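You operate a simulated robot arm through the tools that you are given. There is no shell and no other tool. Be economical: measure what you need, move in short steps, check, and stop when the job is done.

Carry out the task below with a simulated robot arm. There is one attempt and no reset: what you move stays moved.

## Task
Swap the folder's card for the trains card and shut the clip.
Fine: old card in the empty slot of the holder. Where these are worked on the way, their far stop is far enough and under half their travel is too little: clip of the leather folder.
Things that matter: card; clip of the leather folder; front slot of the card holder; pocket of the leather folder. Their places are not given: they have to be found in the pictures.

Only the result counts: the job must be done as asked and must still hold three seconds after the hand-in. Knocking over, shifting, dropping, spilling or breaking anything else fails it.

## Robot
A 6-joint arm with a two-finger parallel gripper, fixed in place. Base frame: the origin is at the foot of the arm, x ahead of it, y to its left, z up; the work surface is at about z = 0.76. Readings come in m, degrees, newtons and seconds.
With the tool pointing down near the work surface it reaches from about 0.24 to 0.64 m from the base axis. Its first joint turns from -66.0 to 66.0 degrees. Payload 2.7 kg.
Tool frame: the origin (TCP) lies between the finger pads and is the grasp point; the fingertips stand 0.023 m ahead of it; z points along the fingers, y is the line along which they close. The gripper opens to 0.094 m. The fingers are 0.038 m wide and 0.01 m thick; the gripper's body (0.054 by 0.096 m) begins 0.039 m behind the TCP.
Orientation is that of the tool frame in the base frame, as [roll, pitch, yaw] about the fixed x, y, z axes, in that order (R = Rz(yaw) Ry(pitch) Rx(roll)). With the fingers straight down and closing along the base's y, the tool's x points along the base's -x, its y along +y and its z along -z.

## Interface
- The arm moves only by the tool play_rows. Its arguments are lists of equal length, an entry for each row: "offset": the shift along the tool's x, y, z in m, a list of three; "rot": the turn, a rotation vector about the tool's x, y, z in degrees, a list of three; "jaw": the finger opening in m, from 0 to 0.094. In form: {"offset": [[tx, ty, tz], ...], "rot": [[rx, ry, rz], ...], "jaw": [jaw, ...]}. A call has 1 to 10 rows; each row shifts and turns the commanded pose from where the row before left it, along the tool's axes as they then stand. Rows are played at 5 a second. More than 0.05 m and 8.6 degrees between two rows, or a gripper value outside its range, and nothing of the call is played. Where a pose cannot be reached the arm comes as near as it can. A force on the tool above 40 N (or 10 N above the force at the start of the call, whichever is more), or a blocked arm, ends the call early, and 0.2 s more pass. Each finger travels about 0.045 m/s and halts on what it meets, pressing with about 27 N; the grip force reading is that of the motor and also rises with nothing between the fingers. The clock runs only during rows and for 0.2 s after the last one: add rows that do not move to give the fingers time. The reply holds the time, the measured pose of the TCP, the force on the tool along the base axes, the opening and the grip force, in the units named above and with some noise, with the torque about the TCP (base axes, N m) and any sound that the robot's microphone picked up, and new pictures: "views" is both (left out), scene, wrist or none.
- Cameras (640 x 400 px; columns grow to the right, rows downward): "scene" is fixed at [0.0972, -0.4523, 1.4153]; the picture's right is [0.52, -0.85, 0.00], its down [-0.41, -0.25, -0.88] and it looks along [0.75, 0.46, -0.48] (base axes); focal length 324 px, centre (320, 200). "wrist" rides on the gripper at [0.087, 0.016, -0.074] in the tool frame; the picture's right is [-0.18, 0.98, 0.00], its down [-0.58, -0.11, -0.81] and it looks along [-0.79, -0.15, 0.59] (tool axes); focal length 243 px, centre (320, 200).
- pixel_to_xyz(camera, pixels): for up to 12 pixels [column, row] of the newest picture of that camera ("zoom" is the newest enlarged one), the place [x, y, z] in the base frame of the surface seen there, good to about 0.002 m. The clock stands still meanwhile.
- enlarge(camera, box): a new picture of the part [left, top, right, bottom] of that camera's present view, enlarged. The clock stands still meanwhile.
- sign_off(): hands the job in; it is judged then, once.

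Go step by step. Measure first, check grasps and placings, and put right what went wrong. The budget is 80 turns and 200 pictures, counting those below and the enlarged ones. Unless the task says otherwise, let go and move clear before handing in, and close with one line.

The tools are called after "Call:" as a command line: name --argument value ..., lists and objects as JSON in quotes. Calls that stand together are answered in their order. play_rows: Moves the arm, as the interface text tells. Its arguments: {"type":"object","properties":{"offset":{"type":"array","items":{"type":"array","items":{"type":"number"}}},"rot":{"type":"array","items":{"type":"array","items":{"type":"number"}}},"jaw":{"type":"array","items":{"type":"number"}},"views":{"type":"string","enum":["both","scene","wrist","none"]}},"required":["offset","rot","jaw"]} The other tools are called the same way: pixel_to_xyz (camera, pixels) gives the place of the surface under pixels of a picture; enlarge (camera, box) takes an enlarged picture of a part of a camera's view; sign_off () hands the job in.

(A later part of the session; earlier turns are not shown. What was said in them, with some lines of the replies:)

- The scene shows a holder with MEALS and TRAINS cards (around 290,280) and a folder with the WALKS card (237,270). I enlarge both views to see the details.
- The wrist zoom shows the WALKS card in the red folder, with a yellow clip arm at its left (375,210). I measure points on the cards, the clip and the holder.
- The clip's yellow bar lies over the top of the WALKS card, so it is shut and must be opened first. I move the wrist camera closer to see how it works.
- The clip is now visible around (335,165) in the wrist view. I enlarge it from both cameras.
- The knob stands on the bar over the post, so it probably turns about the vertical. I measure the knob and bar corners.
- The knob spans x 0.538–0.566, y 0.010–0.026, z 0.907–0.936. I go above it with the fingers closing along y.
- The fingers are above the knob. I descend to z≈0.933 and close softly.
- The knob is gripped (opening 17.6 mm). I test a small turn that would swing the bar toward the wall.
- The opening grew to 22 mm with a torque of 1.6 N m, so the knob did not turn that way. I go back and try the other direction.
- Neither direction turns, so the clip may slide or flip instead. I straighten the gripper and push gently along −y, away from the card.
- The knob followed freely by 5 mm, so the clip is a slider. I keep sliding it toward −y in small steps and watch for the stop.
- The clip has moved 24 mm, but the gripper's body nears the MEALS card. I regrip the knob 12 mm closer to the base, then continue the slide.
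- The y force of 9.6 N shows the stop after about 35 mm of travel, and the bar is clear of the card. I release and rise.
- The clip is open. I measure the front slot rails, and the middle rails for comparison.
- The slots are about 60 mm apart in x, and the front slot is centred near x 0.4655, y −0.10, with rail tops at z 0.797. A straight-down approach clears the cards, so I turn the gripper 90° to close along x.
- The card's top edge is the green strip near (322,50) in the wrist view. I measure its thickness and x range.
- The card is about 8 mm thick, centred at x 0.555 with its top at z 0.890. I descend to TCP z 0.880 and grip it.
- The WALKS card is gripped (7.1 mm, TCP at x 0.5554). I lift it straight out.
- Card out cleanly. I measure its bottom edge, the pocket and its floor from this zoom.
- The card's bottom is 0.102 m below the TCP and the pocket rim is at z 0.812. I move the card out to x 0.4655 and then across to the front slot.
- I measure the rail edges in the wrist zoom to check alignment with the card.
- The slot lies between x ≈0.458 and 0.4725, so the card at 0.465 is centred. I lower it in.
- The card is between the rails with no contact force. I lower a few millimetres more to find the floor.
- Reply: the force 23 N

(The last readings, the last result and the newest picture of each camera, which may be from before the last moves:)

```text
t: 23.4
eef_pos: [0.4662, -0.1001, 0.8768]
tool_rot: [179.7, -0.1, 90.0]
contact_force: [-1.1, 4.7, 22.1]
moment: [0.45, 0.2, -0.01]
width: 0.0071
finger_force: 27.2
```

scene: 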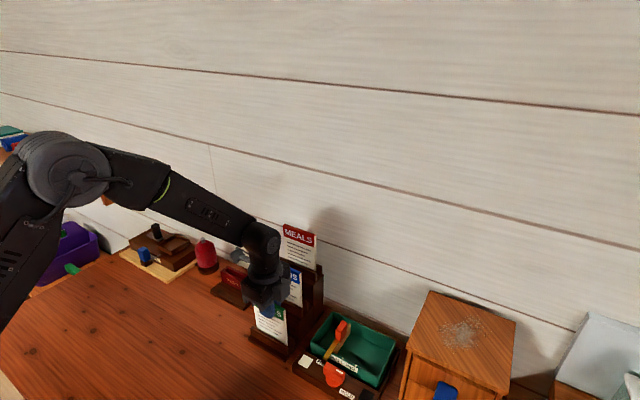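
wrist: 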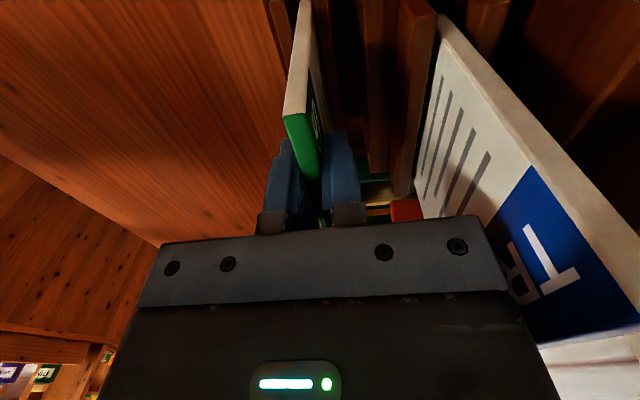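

Floor contact (22 N). I ease up slightly, open, and rise.

Call:
play_rows --offset '[[0, 0, -0.002], [0, 0, 0], [0, 0, 0], [0, 0, 0], [0, 0, -0.02], [0, 0, -0.04], [0, 0, -0.04], [0, 0, 0]]' --rot '[[0, 0, 0], [0, 0, 0], [0, 0, 0], [0, 0, 0], [0, 0, 0], [0, 0, 0], [0, 0, 0], [0, 0, 0]]' --jaw '[0.005, 0.026, 0.026, 0.026, 0.026, 0.026, 0.026, 0.026]'

Call:
enlarge --camera "scene" --box '[230, 250, 330, 350]'

```text
t: 25.2
eef_pos: [0.4665, -0.1005, 0.9779]
tool_rot: [180.0, 0.1, 90.0]
contact_force: [-0.2, -0.4, -0.4]
moment: [0.05, 0.03, 0.01]
width: 0.0259
finger_force: 0.0
```

scene: 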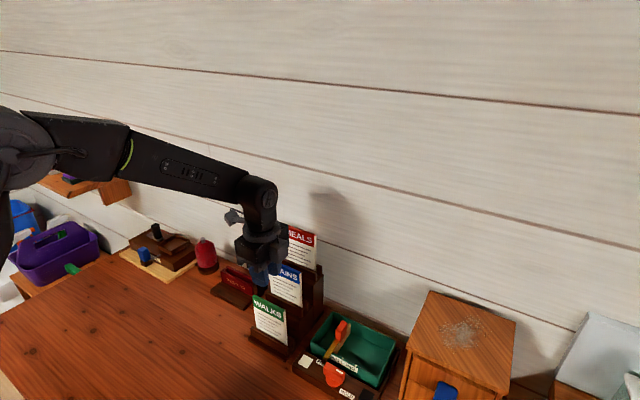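
wrist: 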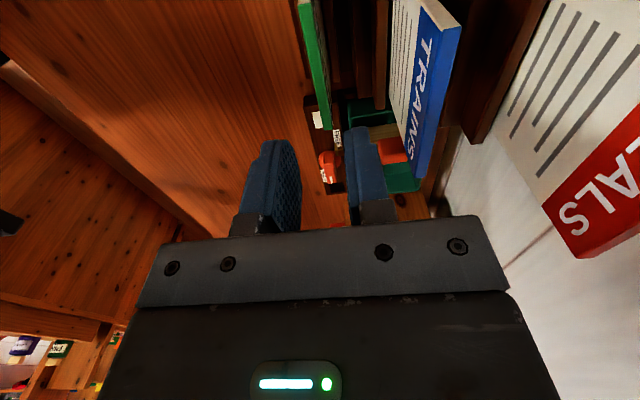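

```text
4.00 times, centred on (280, 300) of scene
```

zoom: 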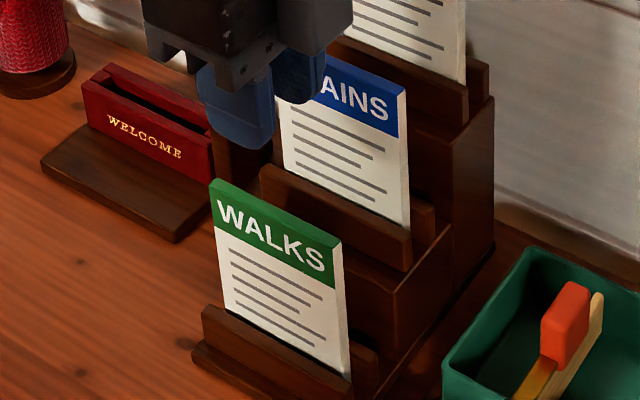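

WALKS stands in the front slot. I measure the TRAINS top edge in the wrist view (blue strip near (445,100)) and the MEALS face.

Call:
pixel_to_xyz --camera "wrist" --pixels '[[439, 50], [453, 50], [434, 90], [445, 90], [423, 160], [431, 160], [446, 50], [439, 90], [565, 230], [545, 215]]'

Call:
pixel_to_xyz --camera "scene" --pixels '[[296, 270], [300, 276], [299, 269], [285, 265], [256, 299], [313, 233], [310, 231]]'

```text
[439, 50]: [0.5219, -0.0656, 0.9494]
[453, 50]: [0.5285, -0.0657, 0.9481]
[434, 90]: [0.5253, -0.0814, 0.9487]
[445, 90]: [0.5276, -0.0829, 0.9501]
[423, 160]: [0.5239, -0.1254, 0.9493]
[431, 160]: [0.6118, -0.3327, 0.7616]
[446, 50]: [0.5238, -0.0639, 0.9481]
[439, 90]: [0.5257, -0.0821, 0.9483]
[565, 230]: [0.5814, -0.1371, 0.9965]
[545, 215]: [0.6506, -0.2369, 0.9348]
```

```text
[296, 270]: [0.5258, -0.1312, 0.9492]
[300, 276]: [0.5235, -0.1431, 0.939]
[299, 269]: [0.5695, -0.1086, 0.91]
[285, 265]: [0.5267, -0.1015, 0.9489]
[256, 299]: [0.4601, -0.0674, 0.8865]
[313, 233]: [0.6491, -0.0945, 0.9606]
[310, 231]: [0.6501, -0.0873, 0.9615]
```

TRAINS is centred at x 0.525, y −0.100, with its top at z 0.949. I go above it, descend to TCP z 0.941 and grip.

Call:
play_rows --offset '[[0, 0, -0.03], [0, 0.029, 0], [0, 0.0293, 0], [0, 0, 0], [0, 0, 0.03], [0, 0, 0.037], [0, 0, 0], [0, 0, 0], [0, 0, 0], [0, 0, 0]]' --rot '[[0, 0, 0], [0, 0, 0], [0, 0, 0], [0, 0, 0], [0, 0, 0], [0, 0, 0], [0, 0, 0], [0, 0, 0], [0, 0, 0], [0, 0, 0]]' --jaw '[0.026, 0.026, 0.026, 0.026, 0.026, 0.026, 0.026, 0.005, 0.005, 0.005]'

Call:
enlarge --camera "scene" --box '[230, 210, 330, 310]'

```text
t: 27.4
eef_pos: [0.5257, -0.0989, 0.9426]
tool_rot: [180.0, -0.1, 89.9]
contact_force: [0.5, -0.4, 0.3]
moment: [0.0, 0.02, 0.02]
width: 0.0068
finger_force: 26.8
```

scene: 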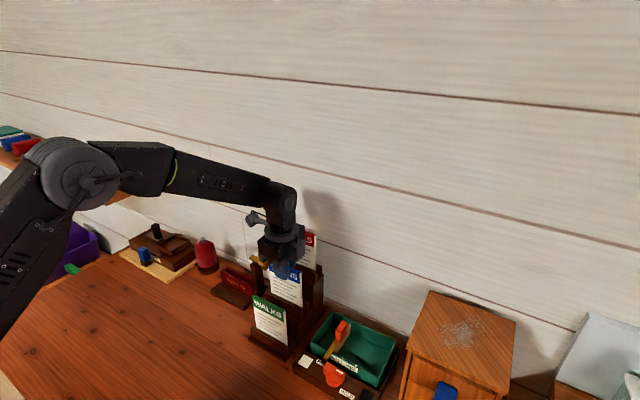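
wrist: 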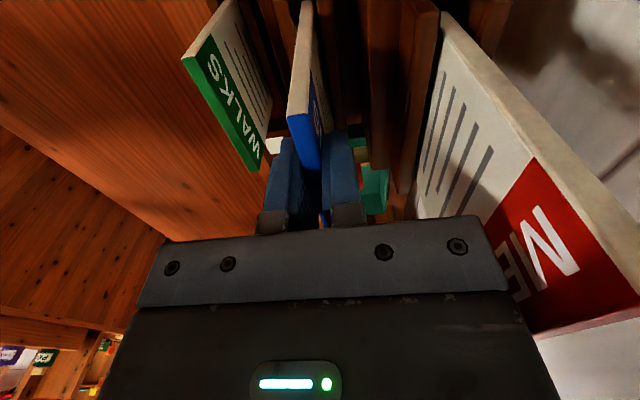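

```text
4.00 times, centred on (280, 260) of scene
```

zoom: 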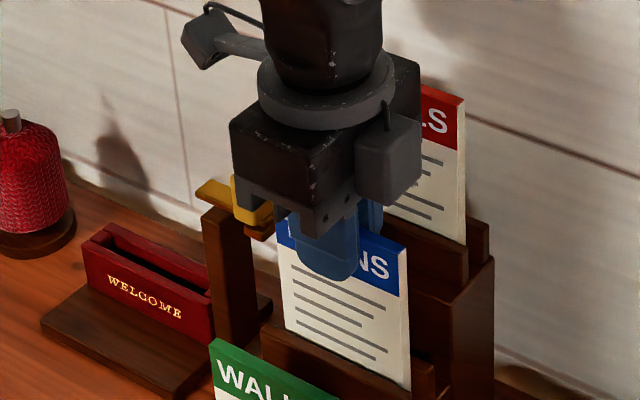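

TRAINS is gripped (6.8 mm). I lift it to clear the knob, then carry it over the pocket.

Call:
play_rows --offset '[[0, 0, -0.02], [0, 0, -0.035], [0, 0, -0.035], [0, 0, -0.03], [0.045, 0.007, 0], [0.045, 0.007, 0], [0.046, 0.008, 0], [0.046, 0.0077, 0], [0, 0, 0]]' --rot '[[0, 0, 0], [0, 0, 0], [0, 0, 0], [0, 0, 0], [0, 0, 0], [0, 0, 0], [0, 0, 0], [0, 0, 0], [0, 0, 0]]' --jaw '[0.005, 0.005, 0.005, 0.005, 0.005, 0.005, 0.005, 0.005, 0.005]'

Call:
enlarge --camera "scene" --box '[190, 200, 310, 320]'

```text
t: 29.4
eef_pos: [0.5536, 0.0821, 1.0589]
tool_rot: [-180.0, 0.0, 90.0]
contact_force: [0.0, -0.4, -0.6]
moment: [-0.01, 0.05, 0.02]
width: 0.0072
finger_force: 27.1
```

scene: 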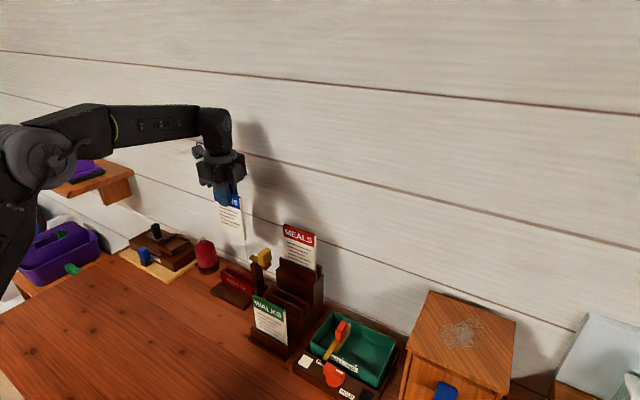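
wrist: 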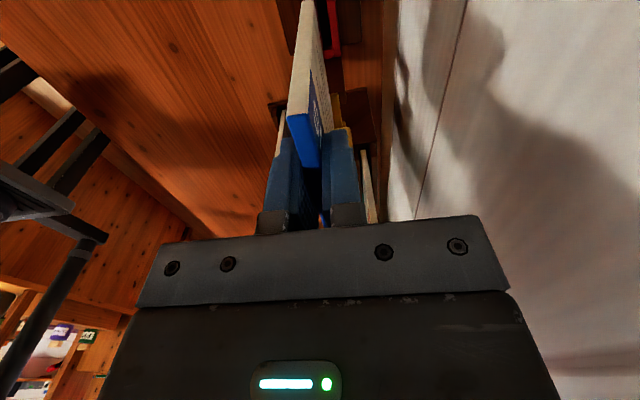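

```text
3.33 times, centred on (250, 260) of scene
```

zoom: 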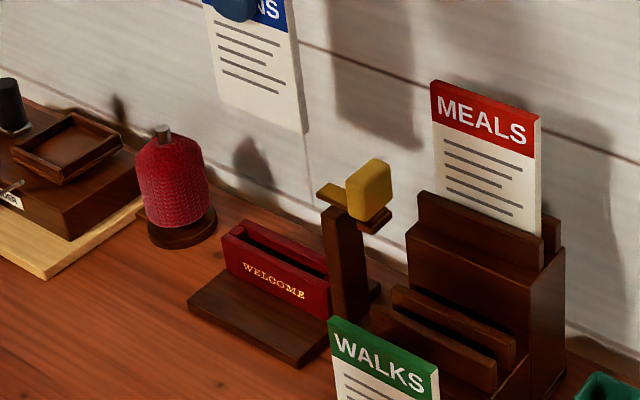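

The card hangs straight. I lower it to just above the pocket rim and check alignment.

Call:
play_rows --offset '[[0.001, 0.0015, 0.04], [0, 0, 0.04], [0, 0, 0.03], [0, 0, 0.017], [0, 0, 0]]' --rot '[[0, 0, 0], [0, 0, 0], [0, 0, 0], [0, 0, 0], [0, 0, 0]]' --jaw '[0.005, 0.005, 0.005, 0.005, 0.005]'

Call:
enlarge --camera "scene" --box '[205, 235, 285, 315]'

Call:
enlarge --camera "wrist" --box '[250, 0, 370, 120]'

```text
t: 30.6
eef_pos: [0.5558, 0.0832, 0.9344]
tool_rot: [180.0, -0.1, 90.0]
contact_force: [-0.6, 0.6, 0.0]
moment: [-0.04, 0.03, -0.01]
width: 0.0072
finger_force: 27.2
```

scene: 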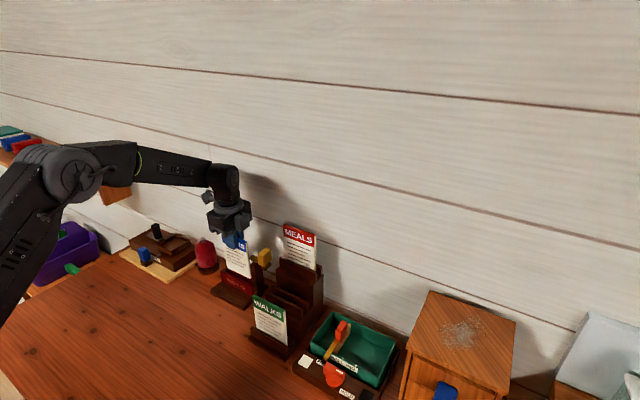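
wrist: 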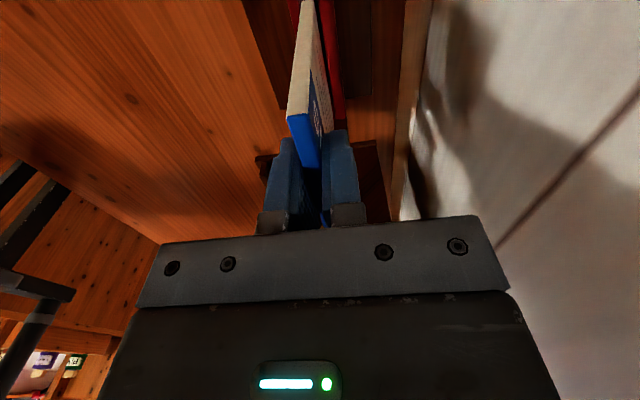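

```text
5.00 times, centred on (245, 275) of scene
```

zoom: 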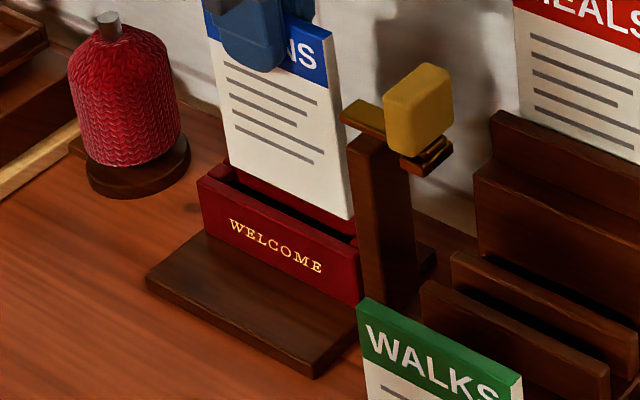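

```text
3.33 times, centred on (310, 60) of wrist
```

zoom: 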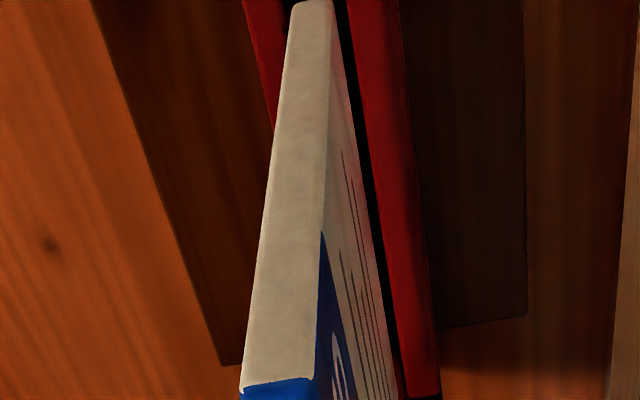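

The card sits above the pocket opening. I lower it slowly toward the pocket floor.

Call:
play_rows --offset '[[0, 0, 0.014], [0, 0, 0.012], [0, 0, 0.01], [0, 0, 0.008], [0, 0, 0.004], [0, 0, 0]]' --rot '[[0, 0, 0], [0, 0, 0], [0, 0, 0], [0, 0, 0], [0, 0, 0], [0, 0, 0]]' --jaw '[0.005, 0.005, 0.005, 0.005, 0.005, 0.005]'

Call:
enlarge --camera "scene" --box '[205, 235, 285, 315]'

```text
t: 32.0
eef_pos: [0.5551, 0.0827, 0.8848]
tool_rot: [-180.0, 0.0, 90.0]
contact_force: [0.0, -0.3, -0.9]
moment: [-0.02, 0.02, 0.03]
width: 0.0073
finger_force: 26.7
```

scene: 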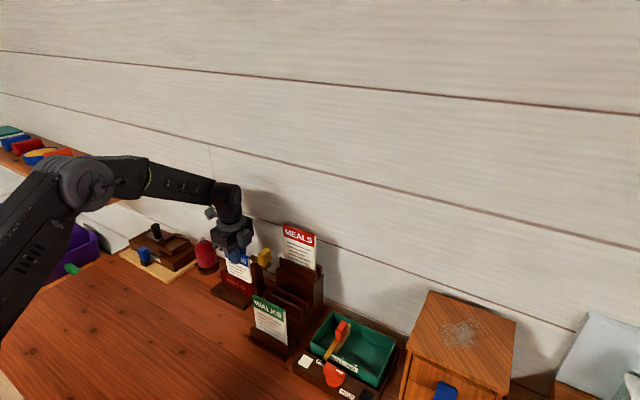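
wrist: 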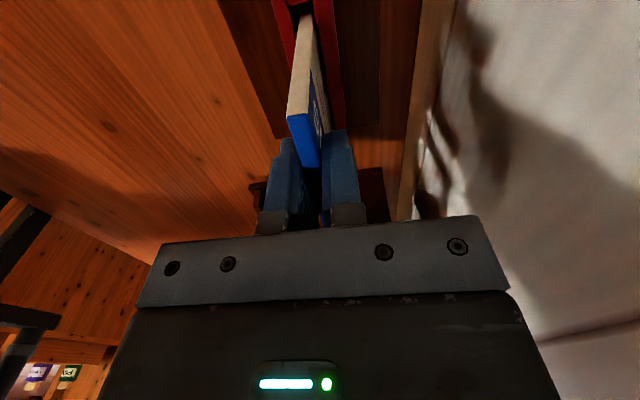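

```text
5.00 times, centred on (245, 275) of scene
```

zoom: 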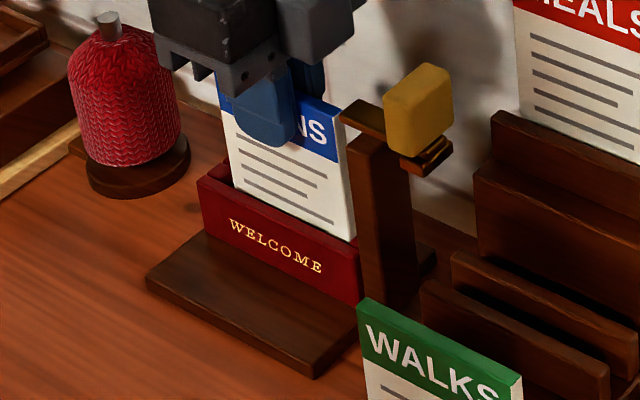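

It went in freely. I lower a couple of millimetres more to touch the floor.

Call:
play_rows --offset '[[0, 0, 0.001], [0, 0, 0.001], [0, 0, 0.001], [0, 0, 0]]' --rot '[[0, 0, 0], [0, 0, 0], [0, 0, 0], [0, 0, 0]]' --jaw '[0.005, 0.005, 0.005, 0.005]' --views "none"

```text
t: 33.0
eef_pos: [0.5564, 0.0836, 0.8832]
tool_rot: [179.9, 0.0, 90.0]
contact_force: [-2.0, 0.8, 12.1]
moment: [-0.02, 0.14, 0.04]
width: 0.0075
finger_force: 26.9
```

Floor contact (12 N). I ease up, open, rise clear and check.

Call:
play_rows --offset '[[0, 0, -0.001], [0, 0, 0], [0, 0, 0], [0, 0, 0], [0, 0, -0.02], [0, 0, -0.04], [0, 0, -0.05], [0, 0, -0.05], [0, 0, 0]]' --rot '[[0, 0, 0], [0, 0, 0], [0, 0, 0], [0, 0, 0], [0, 0, 0], [0, 0, 0], [0, 0, 0], [0, 0, 0], [0, 0, 0]]' --jaw '[0.005, 0.026, 0.026, 0.026, 0.026, 0.026, 0.026, 0.026, 0.026]'

Call:
enlarge --camera "scene" --box '[205, 235, 285, 315]'

```text
t: 35.0
eef_pos: [0.5573, 0.0828, 1.0457]
tool_rot: [-179.9, 0.0, 90.0]
contact_force: [-0.4, 0.1, -1.4]
moment: [0.02, -0.01, -0.04]
width: 0.0262
finger_force: 0.1
```

scene: 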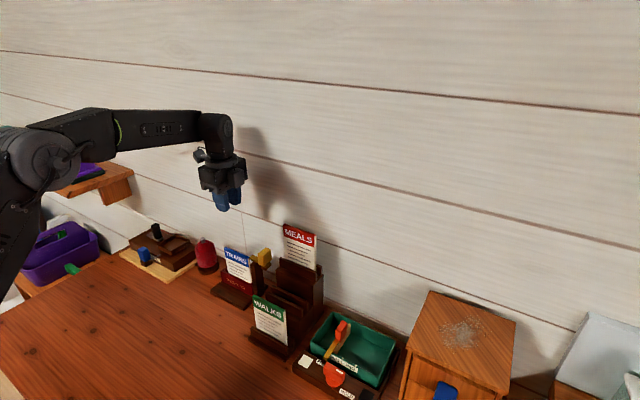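
wrist: 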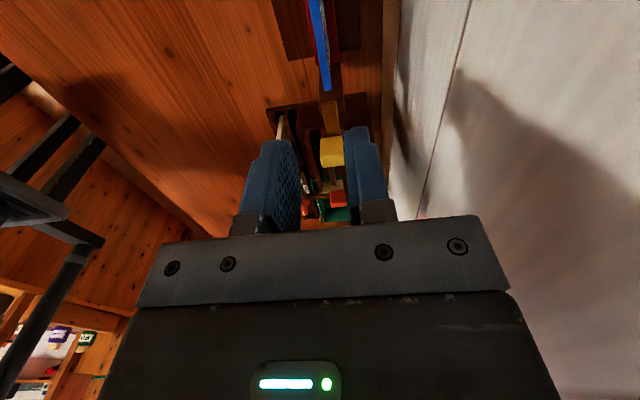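

```text
5.00 times, centred on (245, 275) of scene
```

zoom: 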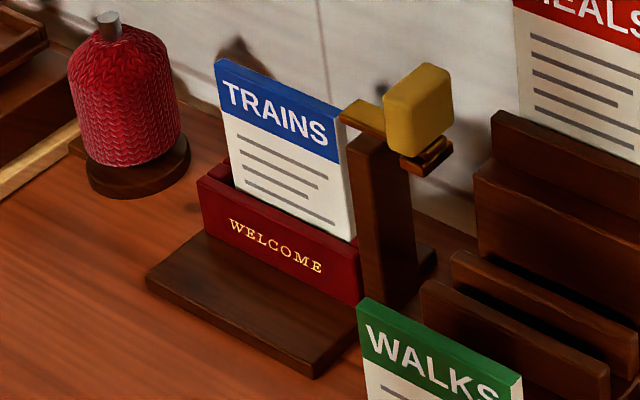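

TRAINS is seated. I check its top height and the knob position, then turn the gripper back.

Call:
pixel_to_xyz --camera "zoom" --pixels '[[222, 60], [335, 103], [280, 82], [390, 100], [418, 68], [440, 75], [345, 115], [365, 128]]'

Call:
play_rows --offset '[[0, 0, 0], [0, 0, 0], [0, 0, 0], [0, 0, 0], [0, 0, 0], [0, 0, 0], [0, 0, 0], [0, 0, 0], [0, 0, 0], [0, 0, 0]]' --rot '[[0, 0, -8.2], [0, 0, -8.2], [0, 0, -8.2], [0, 0, -8.2], [0, 0, -8.2], [0, 0, -8.2], [0, 0, -8.2], [0, 0, -8.2], [0, 0, -8.2], [0, 0, -8.2]]' --jaw '[0.03, 0.03, 0.03, 0.03, 0.03, 0.03, 0.03, 0.03, 0.03, 0.03]' --views "none"

Call:
play_rows --offset '[[0, 0, 0], [0.016, -0.045, 0], [0, -0.045, 0], [0, -0.0103, 0], [0, 0, 0.035], [0, 0, 0]]' --rot '[[0, 0, -8.0], [0, 0, 0], [0, 0, 0], [0, 0, 0], [0, 0, 0], [0, 0, 0]]' --jaw '[0.03, 0.03, 0.03, 0.03, 0.03, 0.03]'

```text
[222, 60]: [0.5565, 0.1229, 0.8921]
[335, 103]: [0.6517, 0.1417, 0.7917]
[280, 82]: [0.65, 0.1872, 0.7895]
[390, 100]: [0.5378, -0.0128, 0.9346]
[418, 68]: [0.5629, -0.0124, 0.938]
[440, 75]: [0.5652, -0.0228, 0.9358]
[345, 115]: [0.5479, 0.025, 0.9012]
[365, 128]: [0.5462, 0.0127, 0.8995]
```

```text
t: 37.2
eef_pos: [0.5561, 0.0836, 1.0433]
tool_rot: [-180.0, 0.0, 172.2]
contact_force: [1.0, 0.8, 0.5]
moment: [0.0, 0.05, 0.01]
width: 0.03
finger_force: 0.0
```

```text
t: 38.6
eef_pos: [0.5375, -0.0166, 1.0081]
tool_rot: [-179.9, -0.1, 180.0]
contact_force: [-0.2, -0.5, -1.3]
moment: [0.0, 0.01, 0.03]
width: 0.03
finger_force: 0.1
```

scene: 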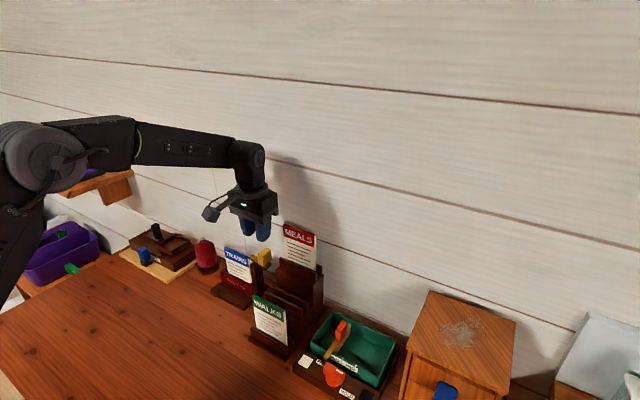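
wrist: 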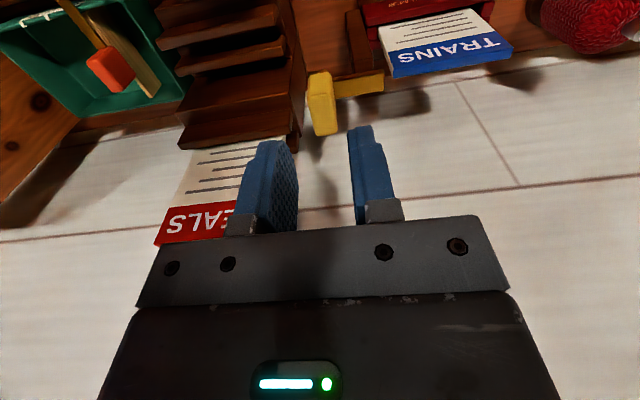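

I descend on the knob (centre y ≈ −0.017) and grip it.

Call:
play_rows --offset '[[-0.004, -0.0005, 0.04], [0, 0, 0.032], [0, 0, 0], [0, 0, 0], [0, 0, 0], [0, 0, 0]]' --rot '[[0, 0, 0], [0, 0, 0], [0, 0, 0], [0, 0, 0], [0, 0, 0], [0, 0, 0]]' --jaw '[0.03, 0.03, 0.03, 0.014, 0.014, 0.014]'

```text
t: 40.0
eef_pos: [0.5418, -0.0154, 0.9354]
tool_rot: [180.0, 0.0, -179.9]
contact_force: [1.9, 0.6, -5.0]
moment: [-0.01, -0.54, 0.0]
width: 0.0176
finger_force: 45.0
```

scene: 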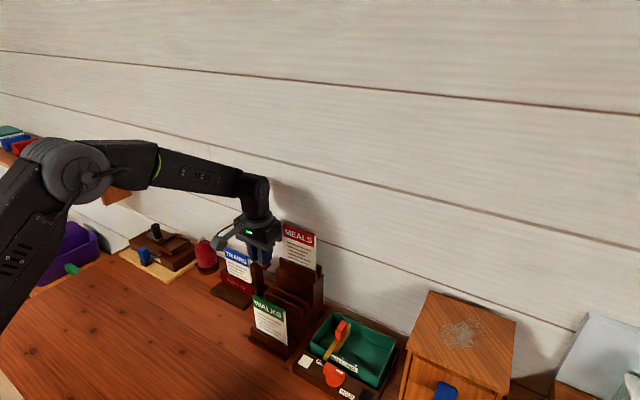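
wrist: 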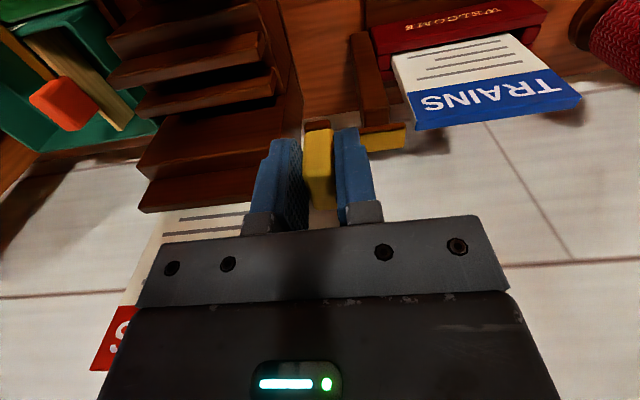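

The knob is gripped. I slide it back toward +y over the card, watching the force.

Call:
play_rows --offset '[[0, 0.005, 0], [0, 0.005, 0], [0, 0.004, 0], [0, 0.004, 0], [0, 0.004, 0], [0, 0.004, 0], [0, 0.004, 0], [0, 0.003, 0], [0, 0, 0]]' --rot '[[0, 0, 0], [0, 0, 0], [0, 0, 0], [0, 0, 0], [0, 0, 0], [0, 0, 0], [0, 0, 0], [0, 0, 0], [0, 0, 0]]' --jaw '[0.014, 0.014, 0.014, 0.014, 0.014, 0.014, 0.014, 0.014, 0.014]'

Call:
enlarge --camera "wrist" --box '[260, 40, 460, 165]'

```text
t: 42.0
eef_pos: [0.5432, 0.0161, 0.9363]
tool_rot: [-179.9, 0.1, -180.0]
contact_force: [-8.6, -0.2, -5.8]
moment: [-0.01, -0.77, -0.02]
width: 0.0175
finger_force: 45.0
```

scene: 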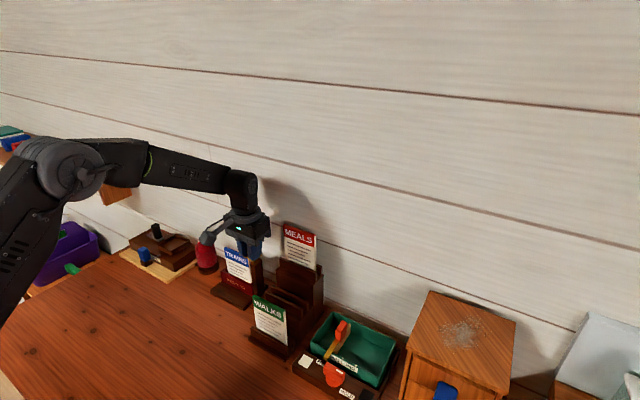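
wrist: 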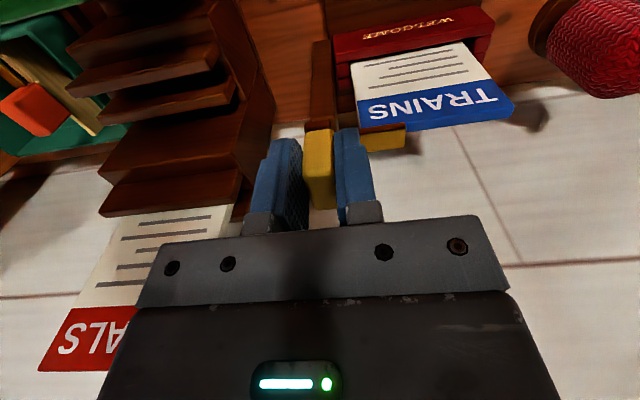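

```text
3.20 times, centred on (360, 102) of wrist
```

zoom: 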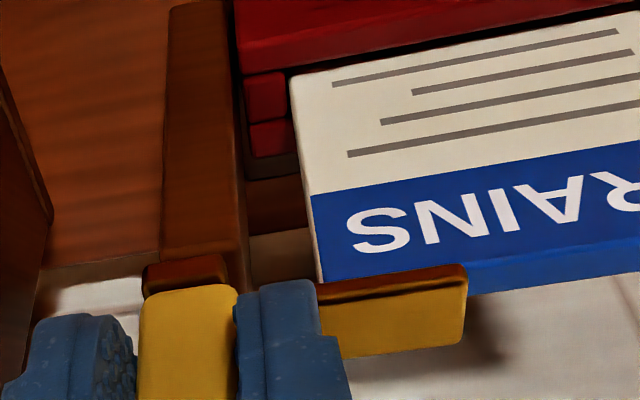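

At y 0.016 it is almost at its original 0.018. I push on in small steps until the stop is felt.

Call:
play_rows --offset '[[0, 0.0015, 0], [0, 0.0015, 0], [0, 0.0015, 0], [0, 0, 0]]' --rot '[[0, 0, 0], [0, 0, 0], [0, 0, 0], [0, 0, 0]]' --jaw '[0.014, 0.014, 0.014, 0.014]' --views "none"

```text
t: 43.0
eef_pos: [0.5426, 0.0186, 0.9359]
tool_rot: [-179.9, -0.2, 179.9]
contact_force: [-19.7, -8.0, -0.3]
moment: [-0.1, -0.18, -0.06]
width: 0.0175
finger_force: 45.0
```

The stop is felt at y 0.0186 (8 N). I open, rise straight up and check everything.

Call:
play_rows --offset '[[0, -0.001, 0], [0, 0, 0], [0, 0, 0], [0, 0, -0.03], [0, 0, -0.04], [0.03, 0, -0.03], [0.04, 0, 0], [0, 0, 0]]' --rot '[[0, 0, 0], [0, 0, 0], [0, 0, 0], [0, 0, 0], [0, 0, 0], [0, 0, 0], [0, 0, 0], [0, 0, 0]]' --jaw '[0.03, 0.03, 0.03, 0.03, 0.03, 0.03, 0.03, 0.03]'

Call:
enlarge --camera "scene" --box '[205, 220, 335, 350]'

Call:
enlarge --camera "scene" --box '[230, 230, 290, 270]'

```text
t: 44.8
eef_pos: [0.4752, 0.0188, 1.0374]
tool_rot: [180.0, 0.0, -180.0]
contact_force: [0.4, -0.1, 0.1]
moment: [-0.01, 0.01, -0.01]
width: 0.0298
finger_force: 0.2
```

scene: 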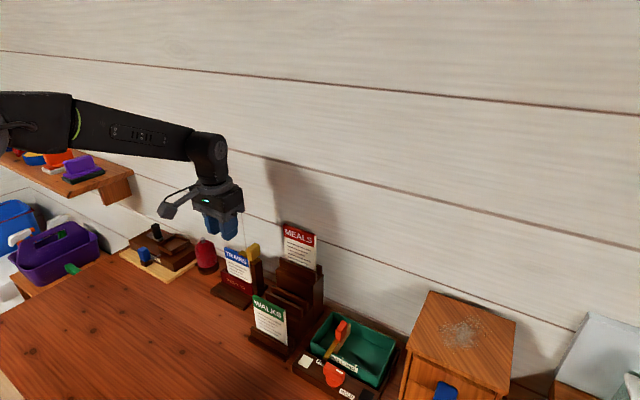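
wrist: 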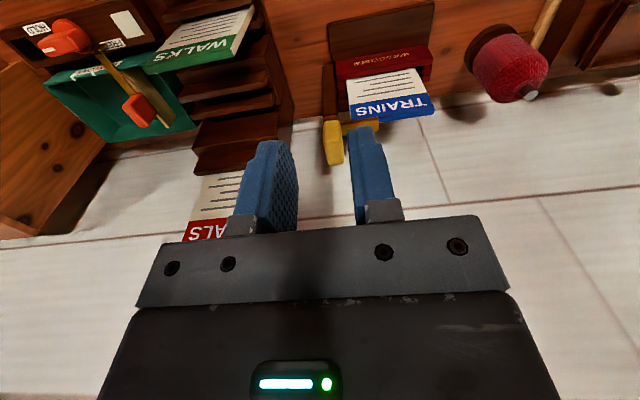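

```text
3.08 times, centred on (270, 285) of scene
```

zoom: 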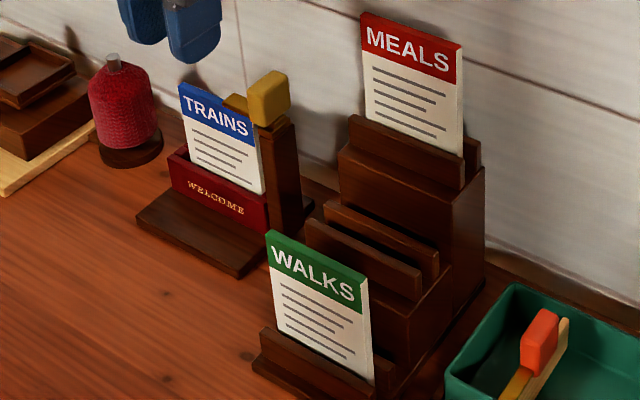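

```text
10.00 times, centred on (260, 250) of scene
```

zoom: 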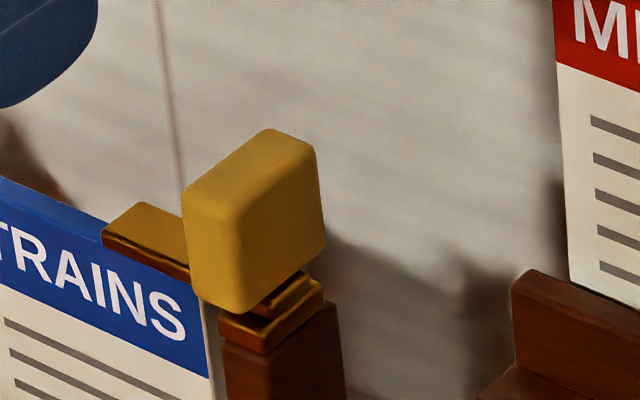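

The clip is back at the same pixels as at the start (knob 183–325, bar tip 102) and lies over the TRAINS card. WALKS stands in the front slot and the gripper is clear, so I hand in.

Call:
sign_off

```text
The job is handed in.
```

The trains card is now in the folder's pocket with the clip slid shut over it, and the old card (walks) stands in the front slot of the holder.
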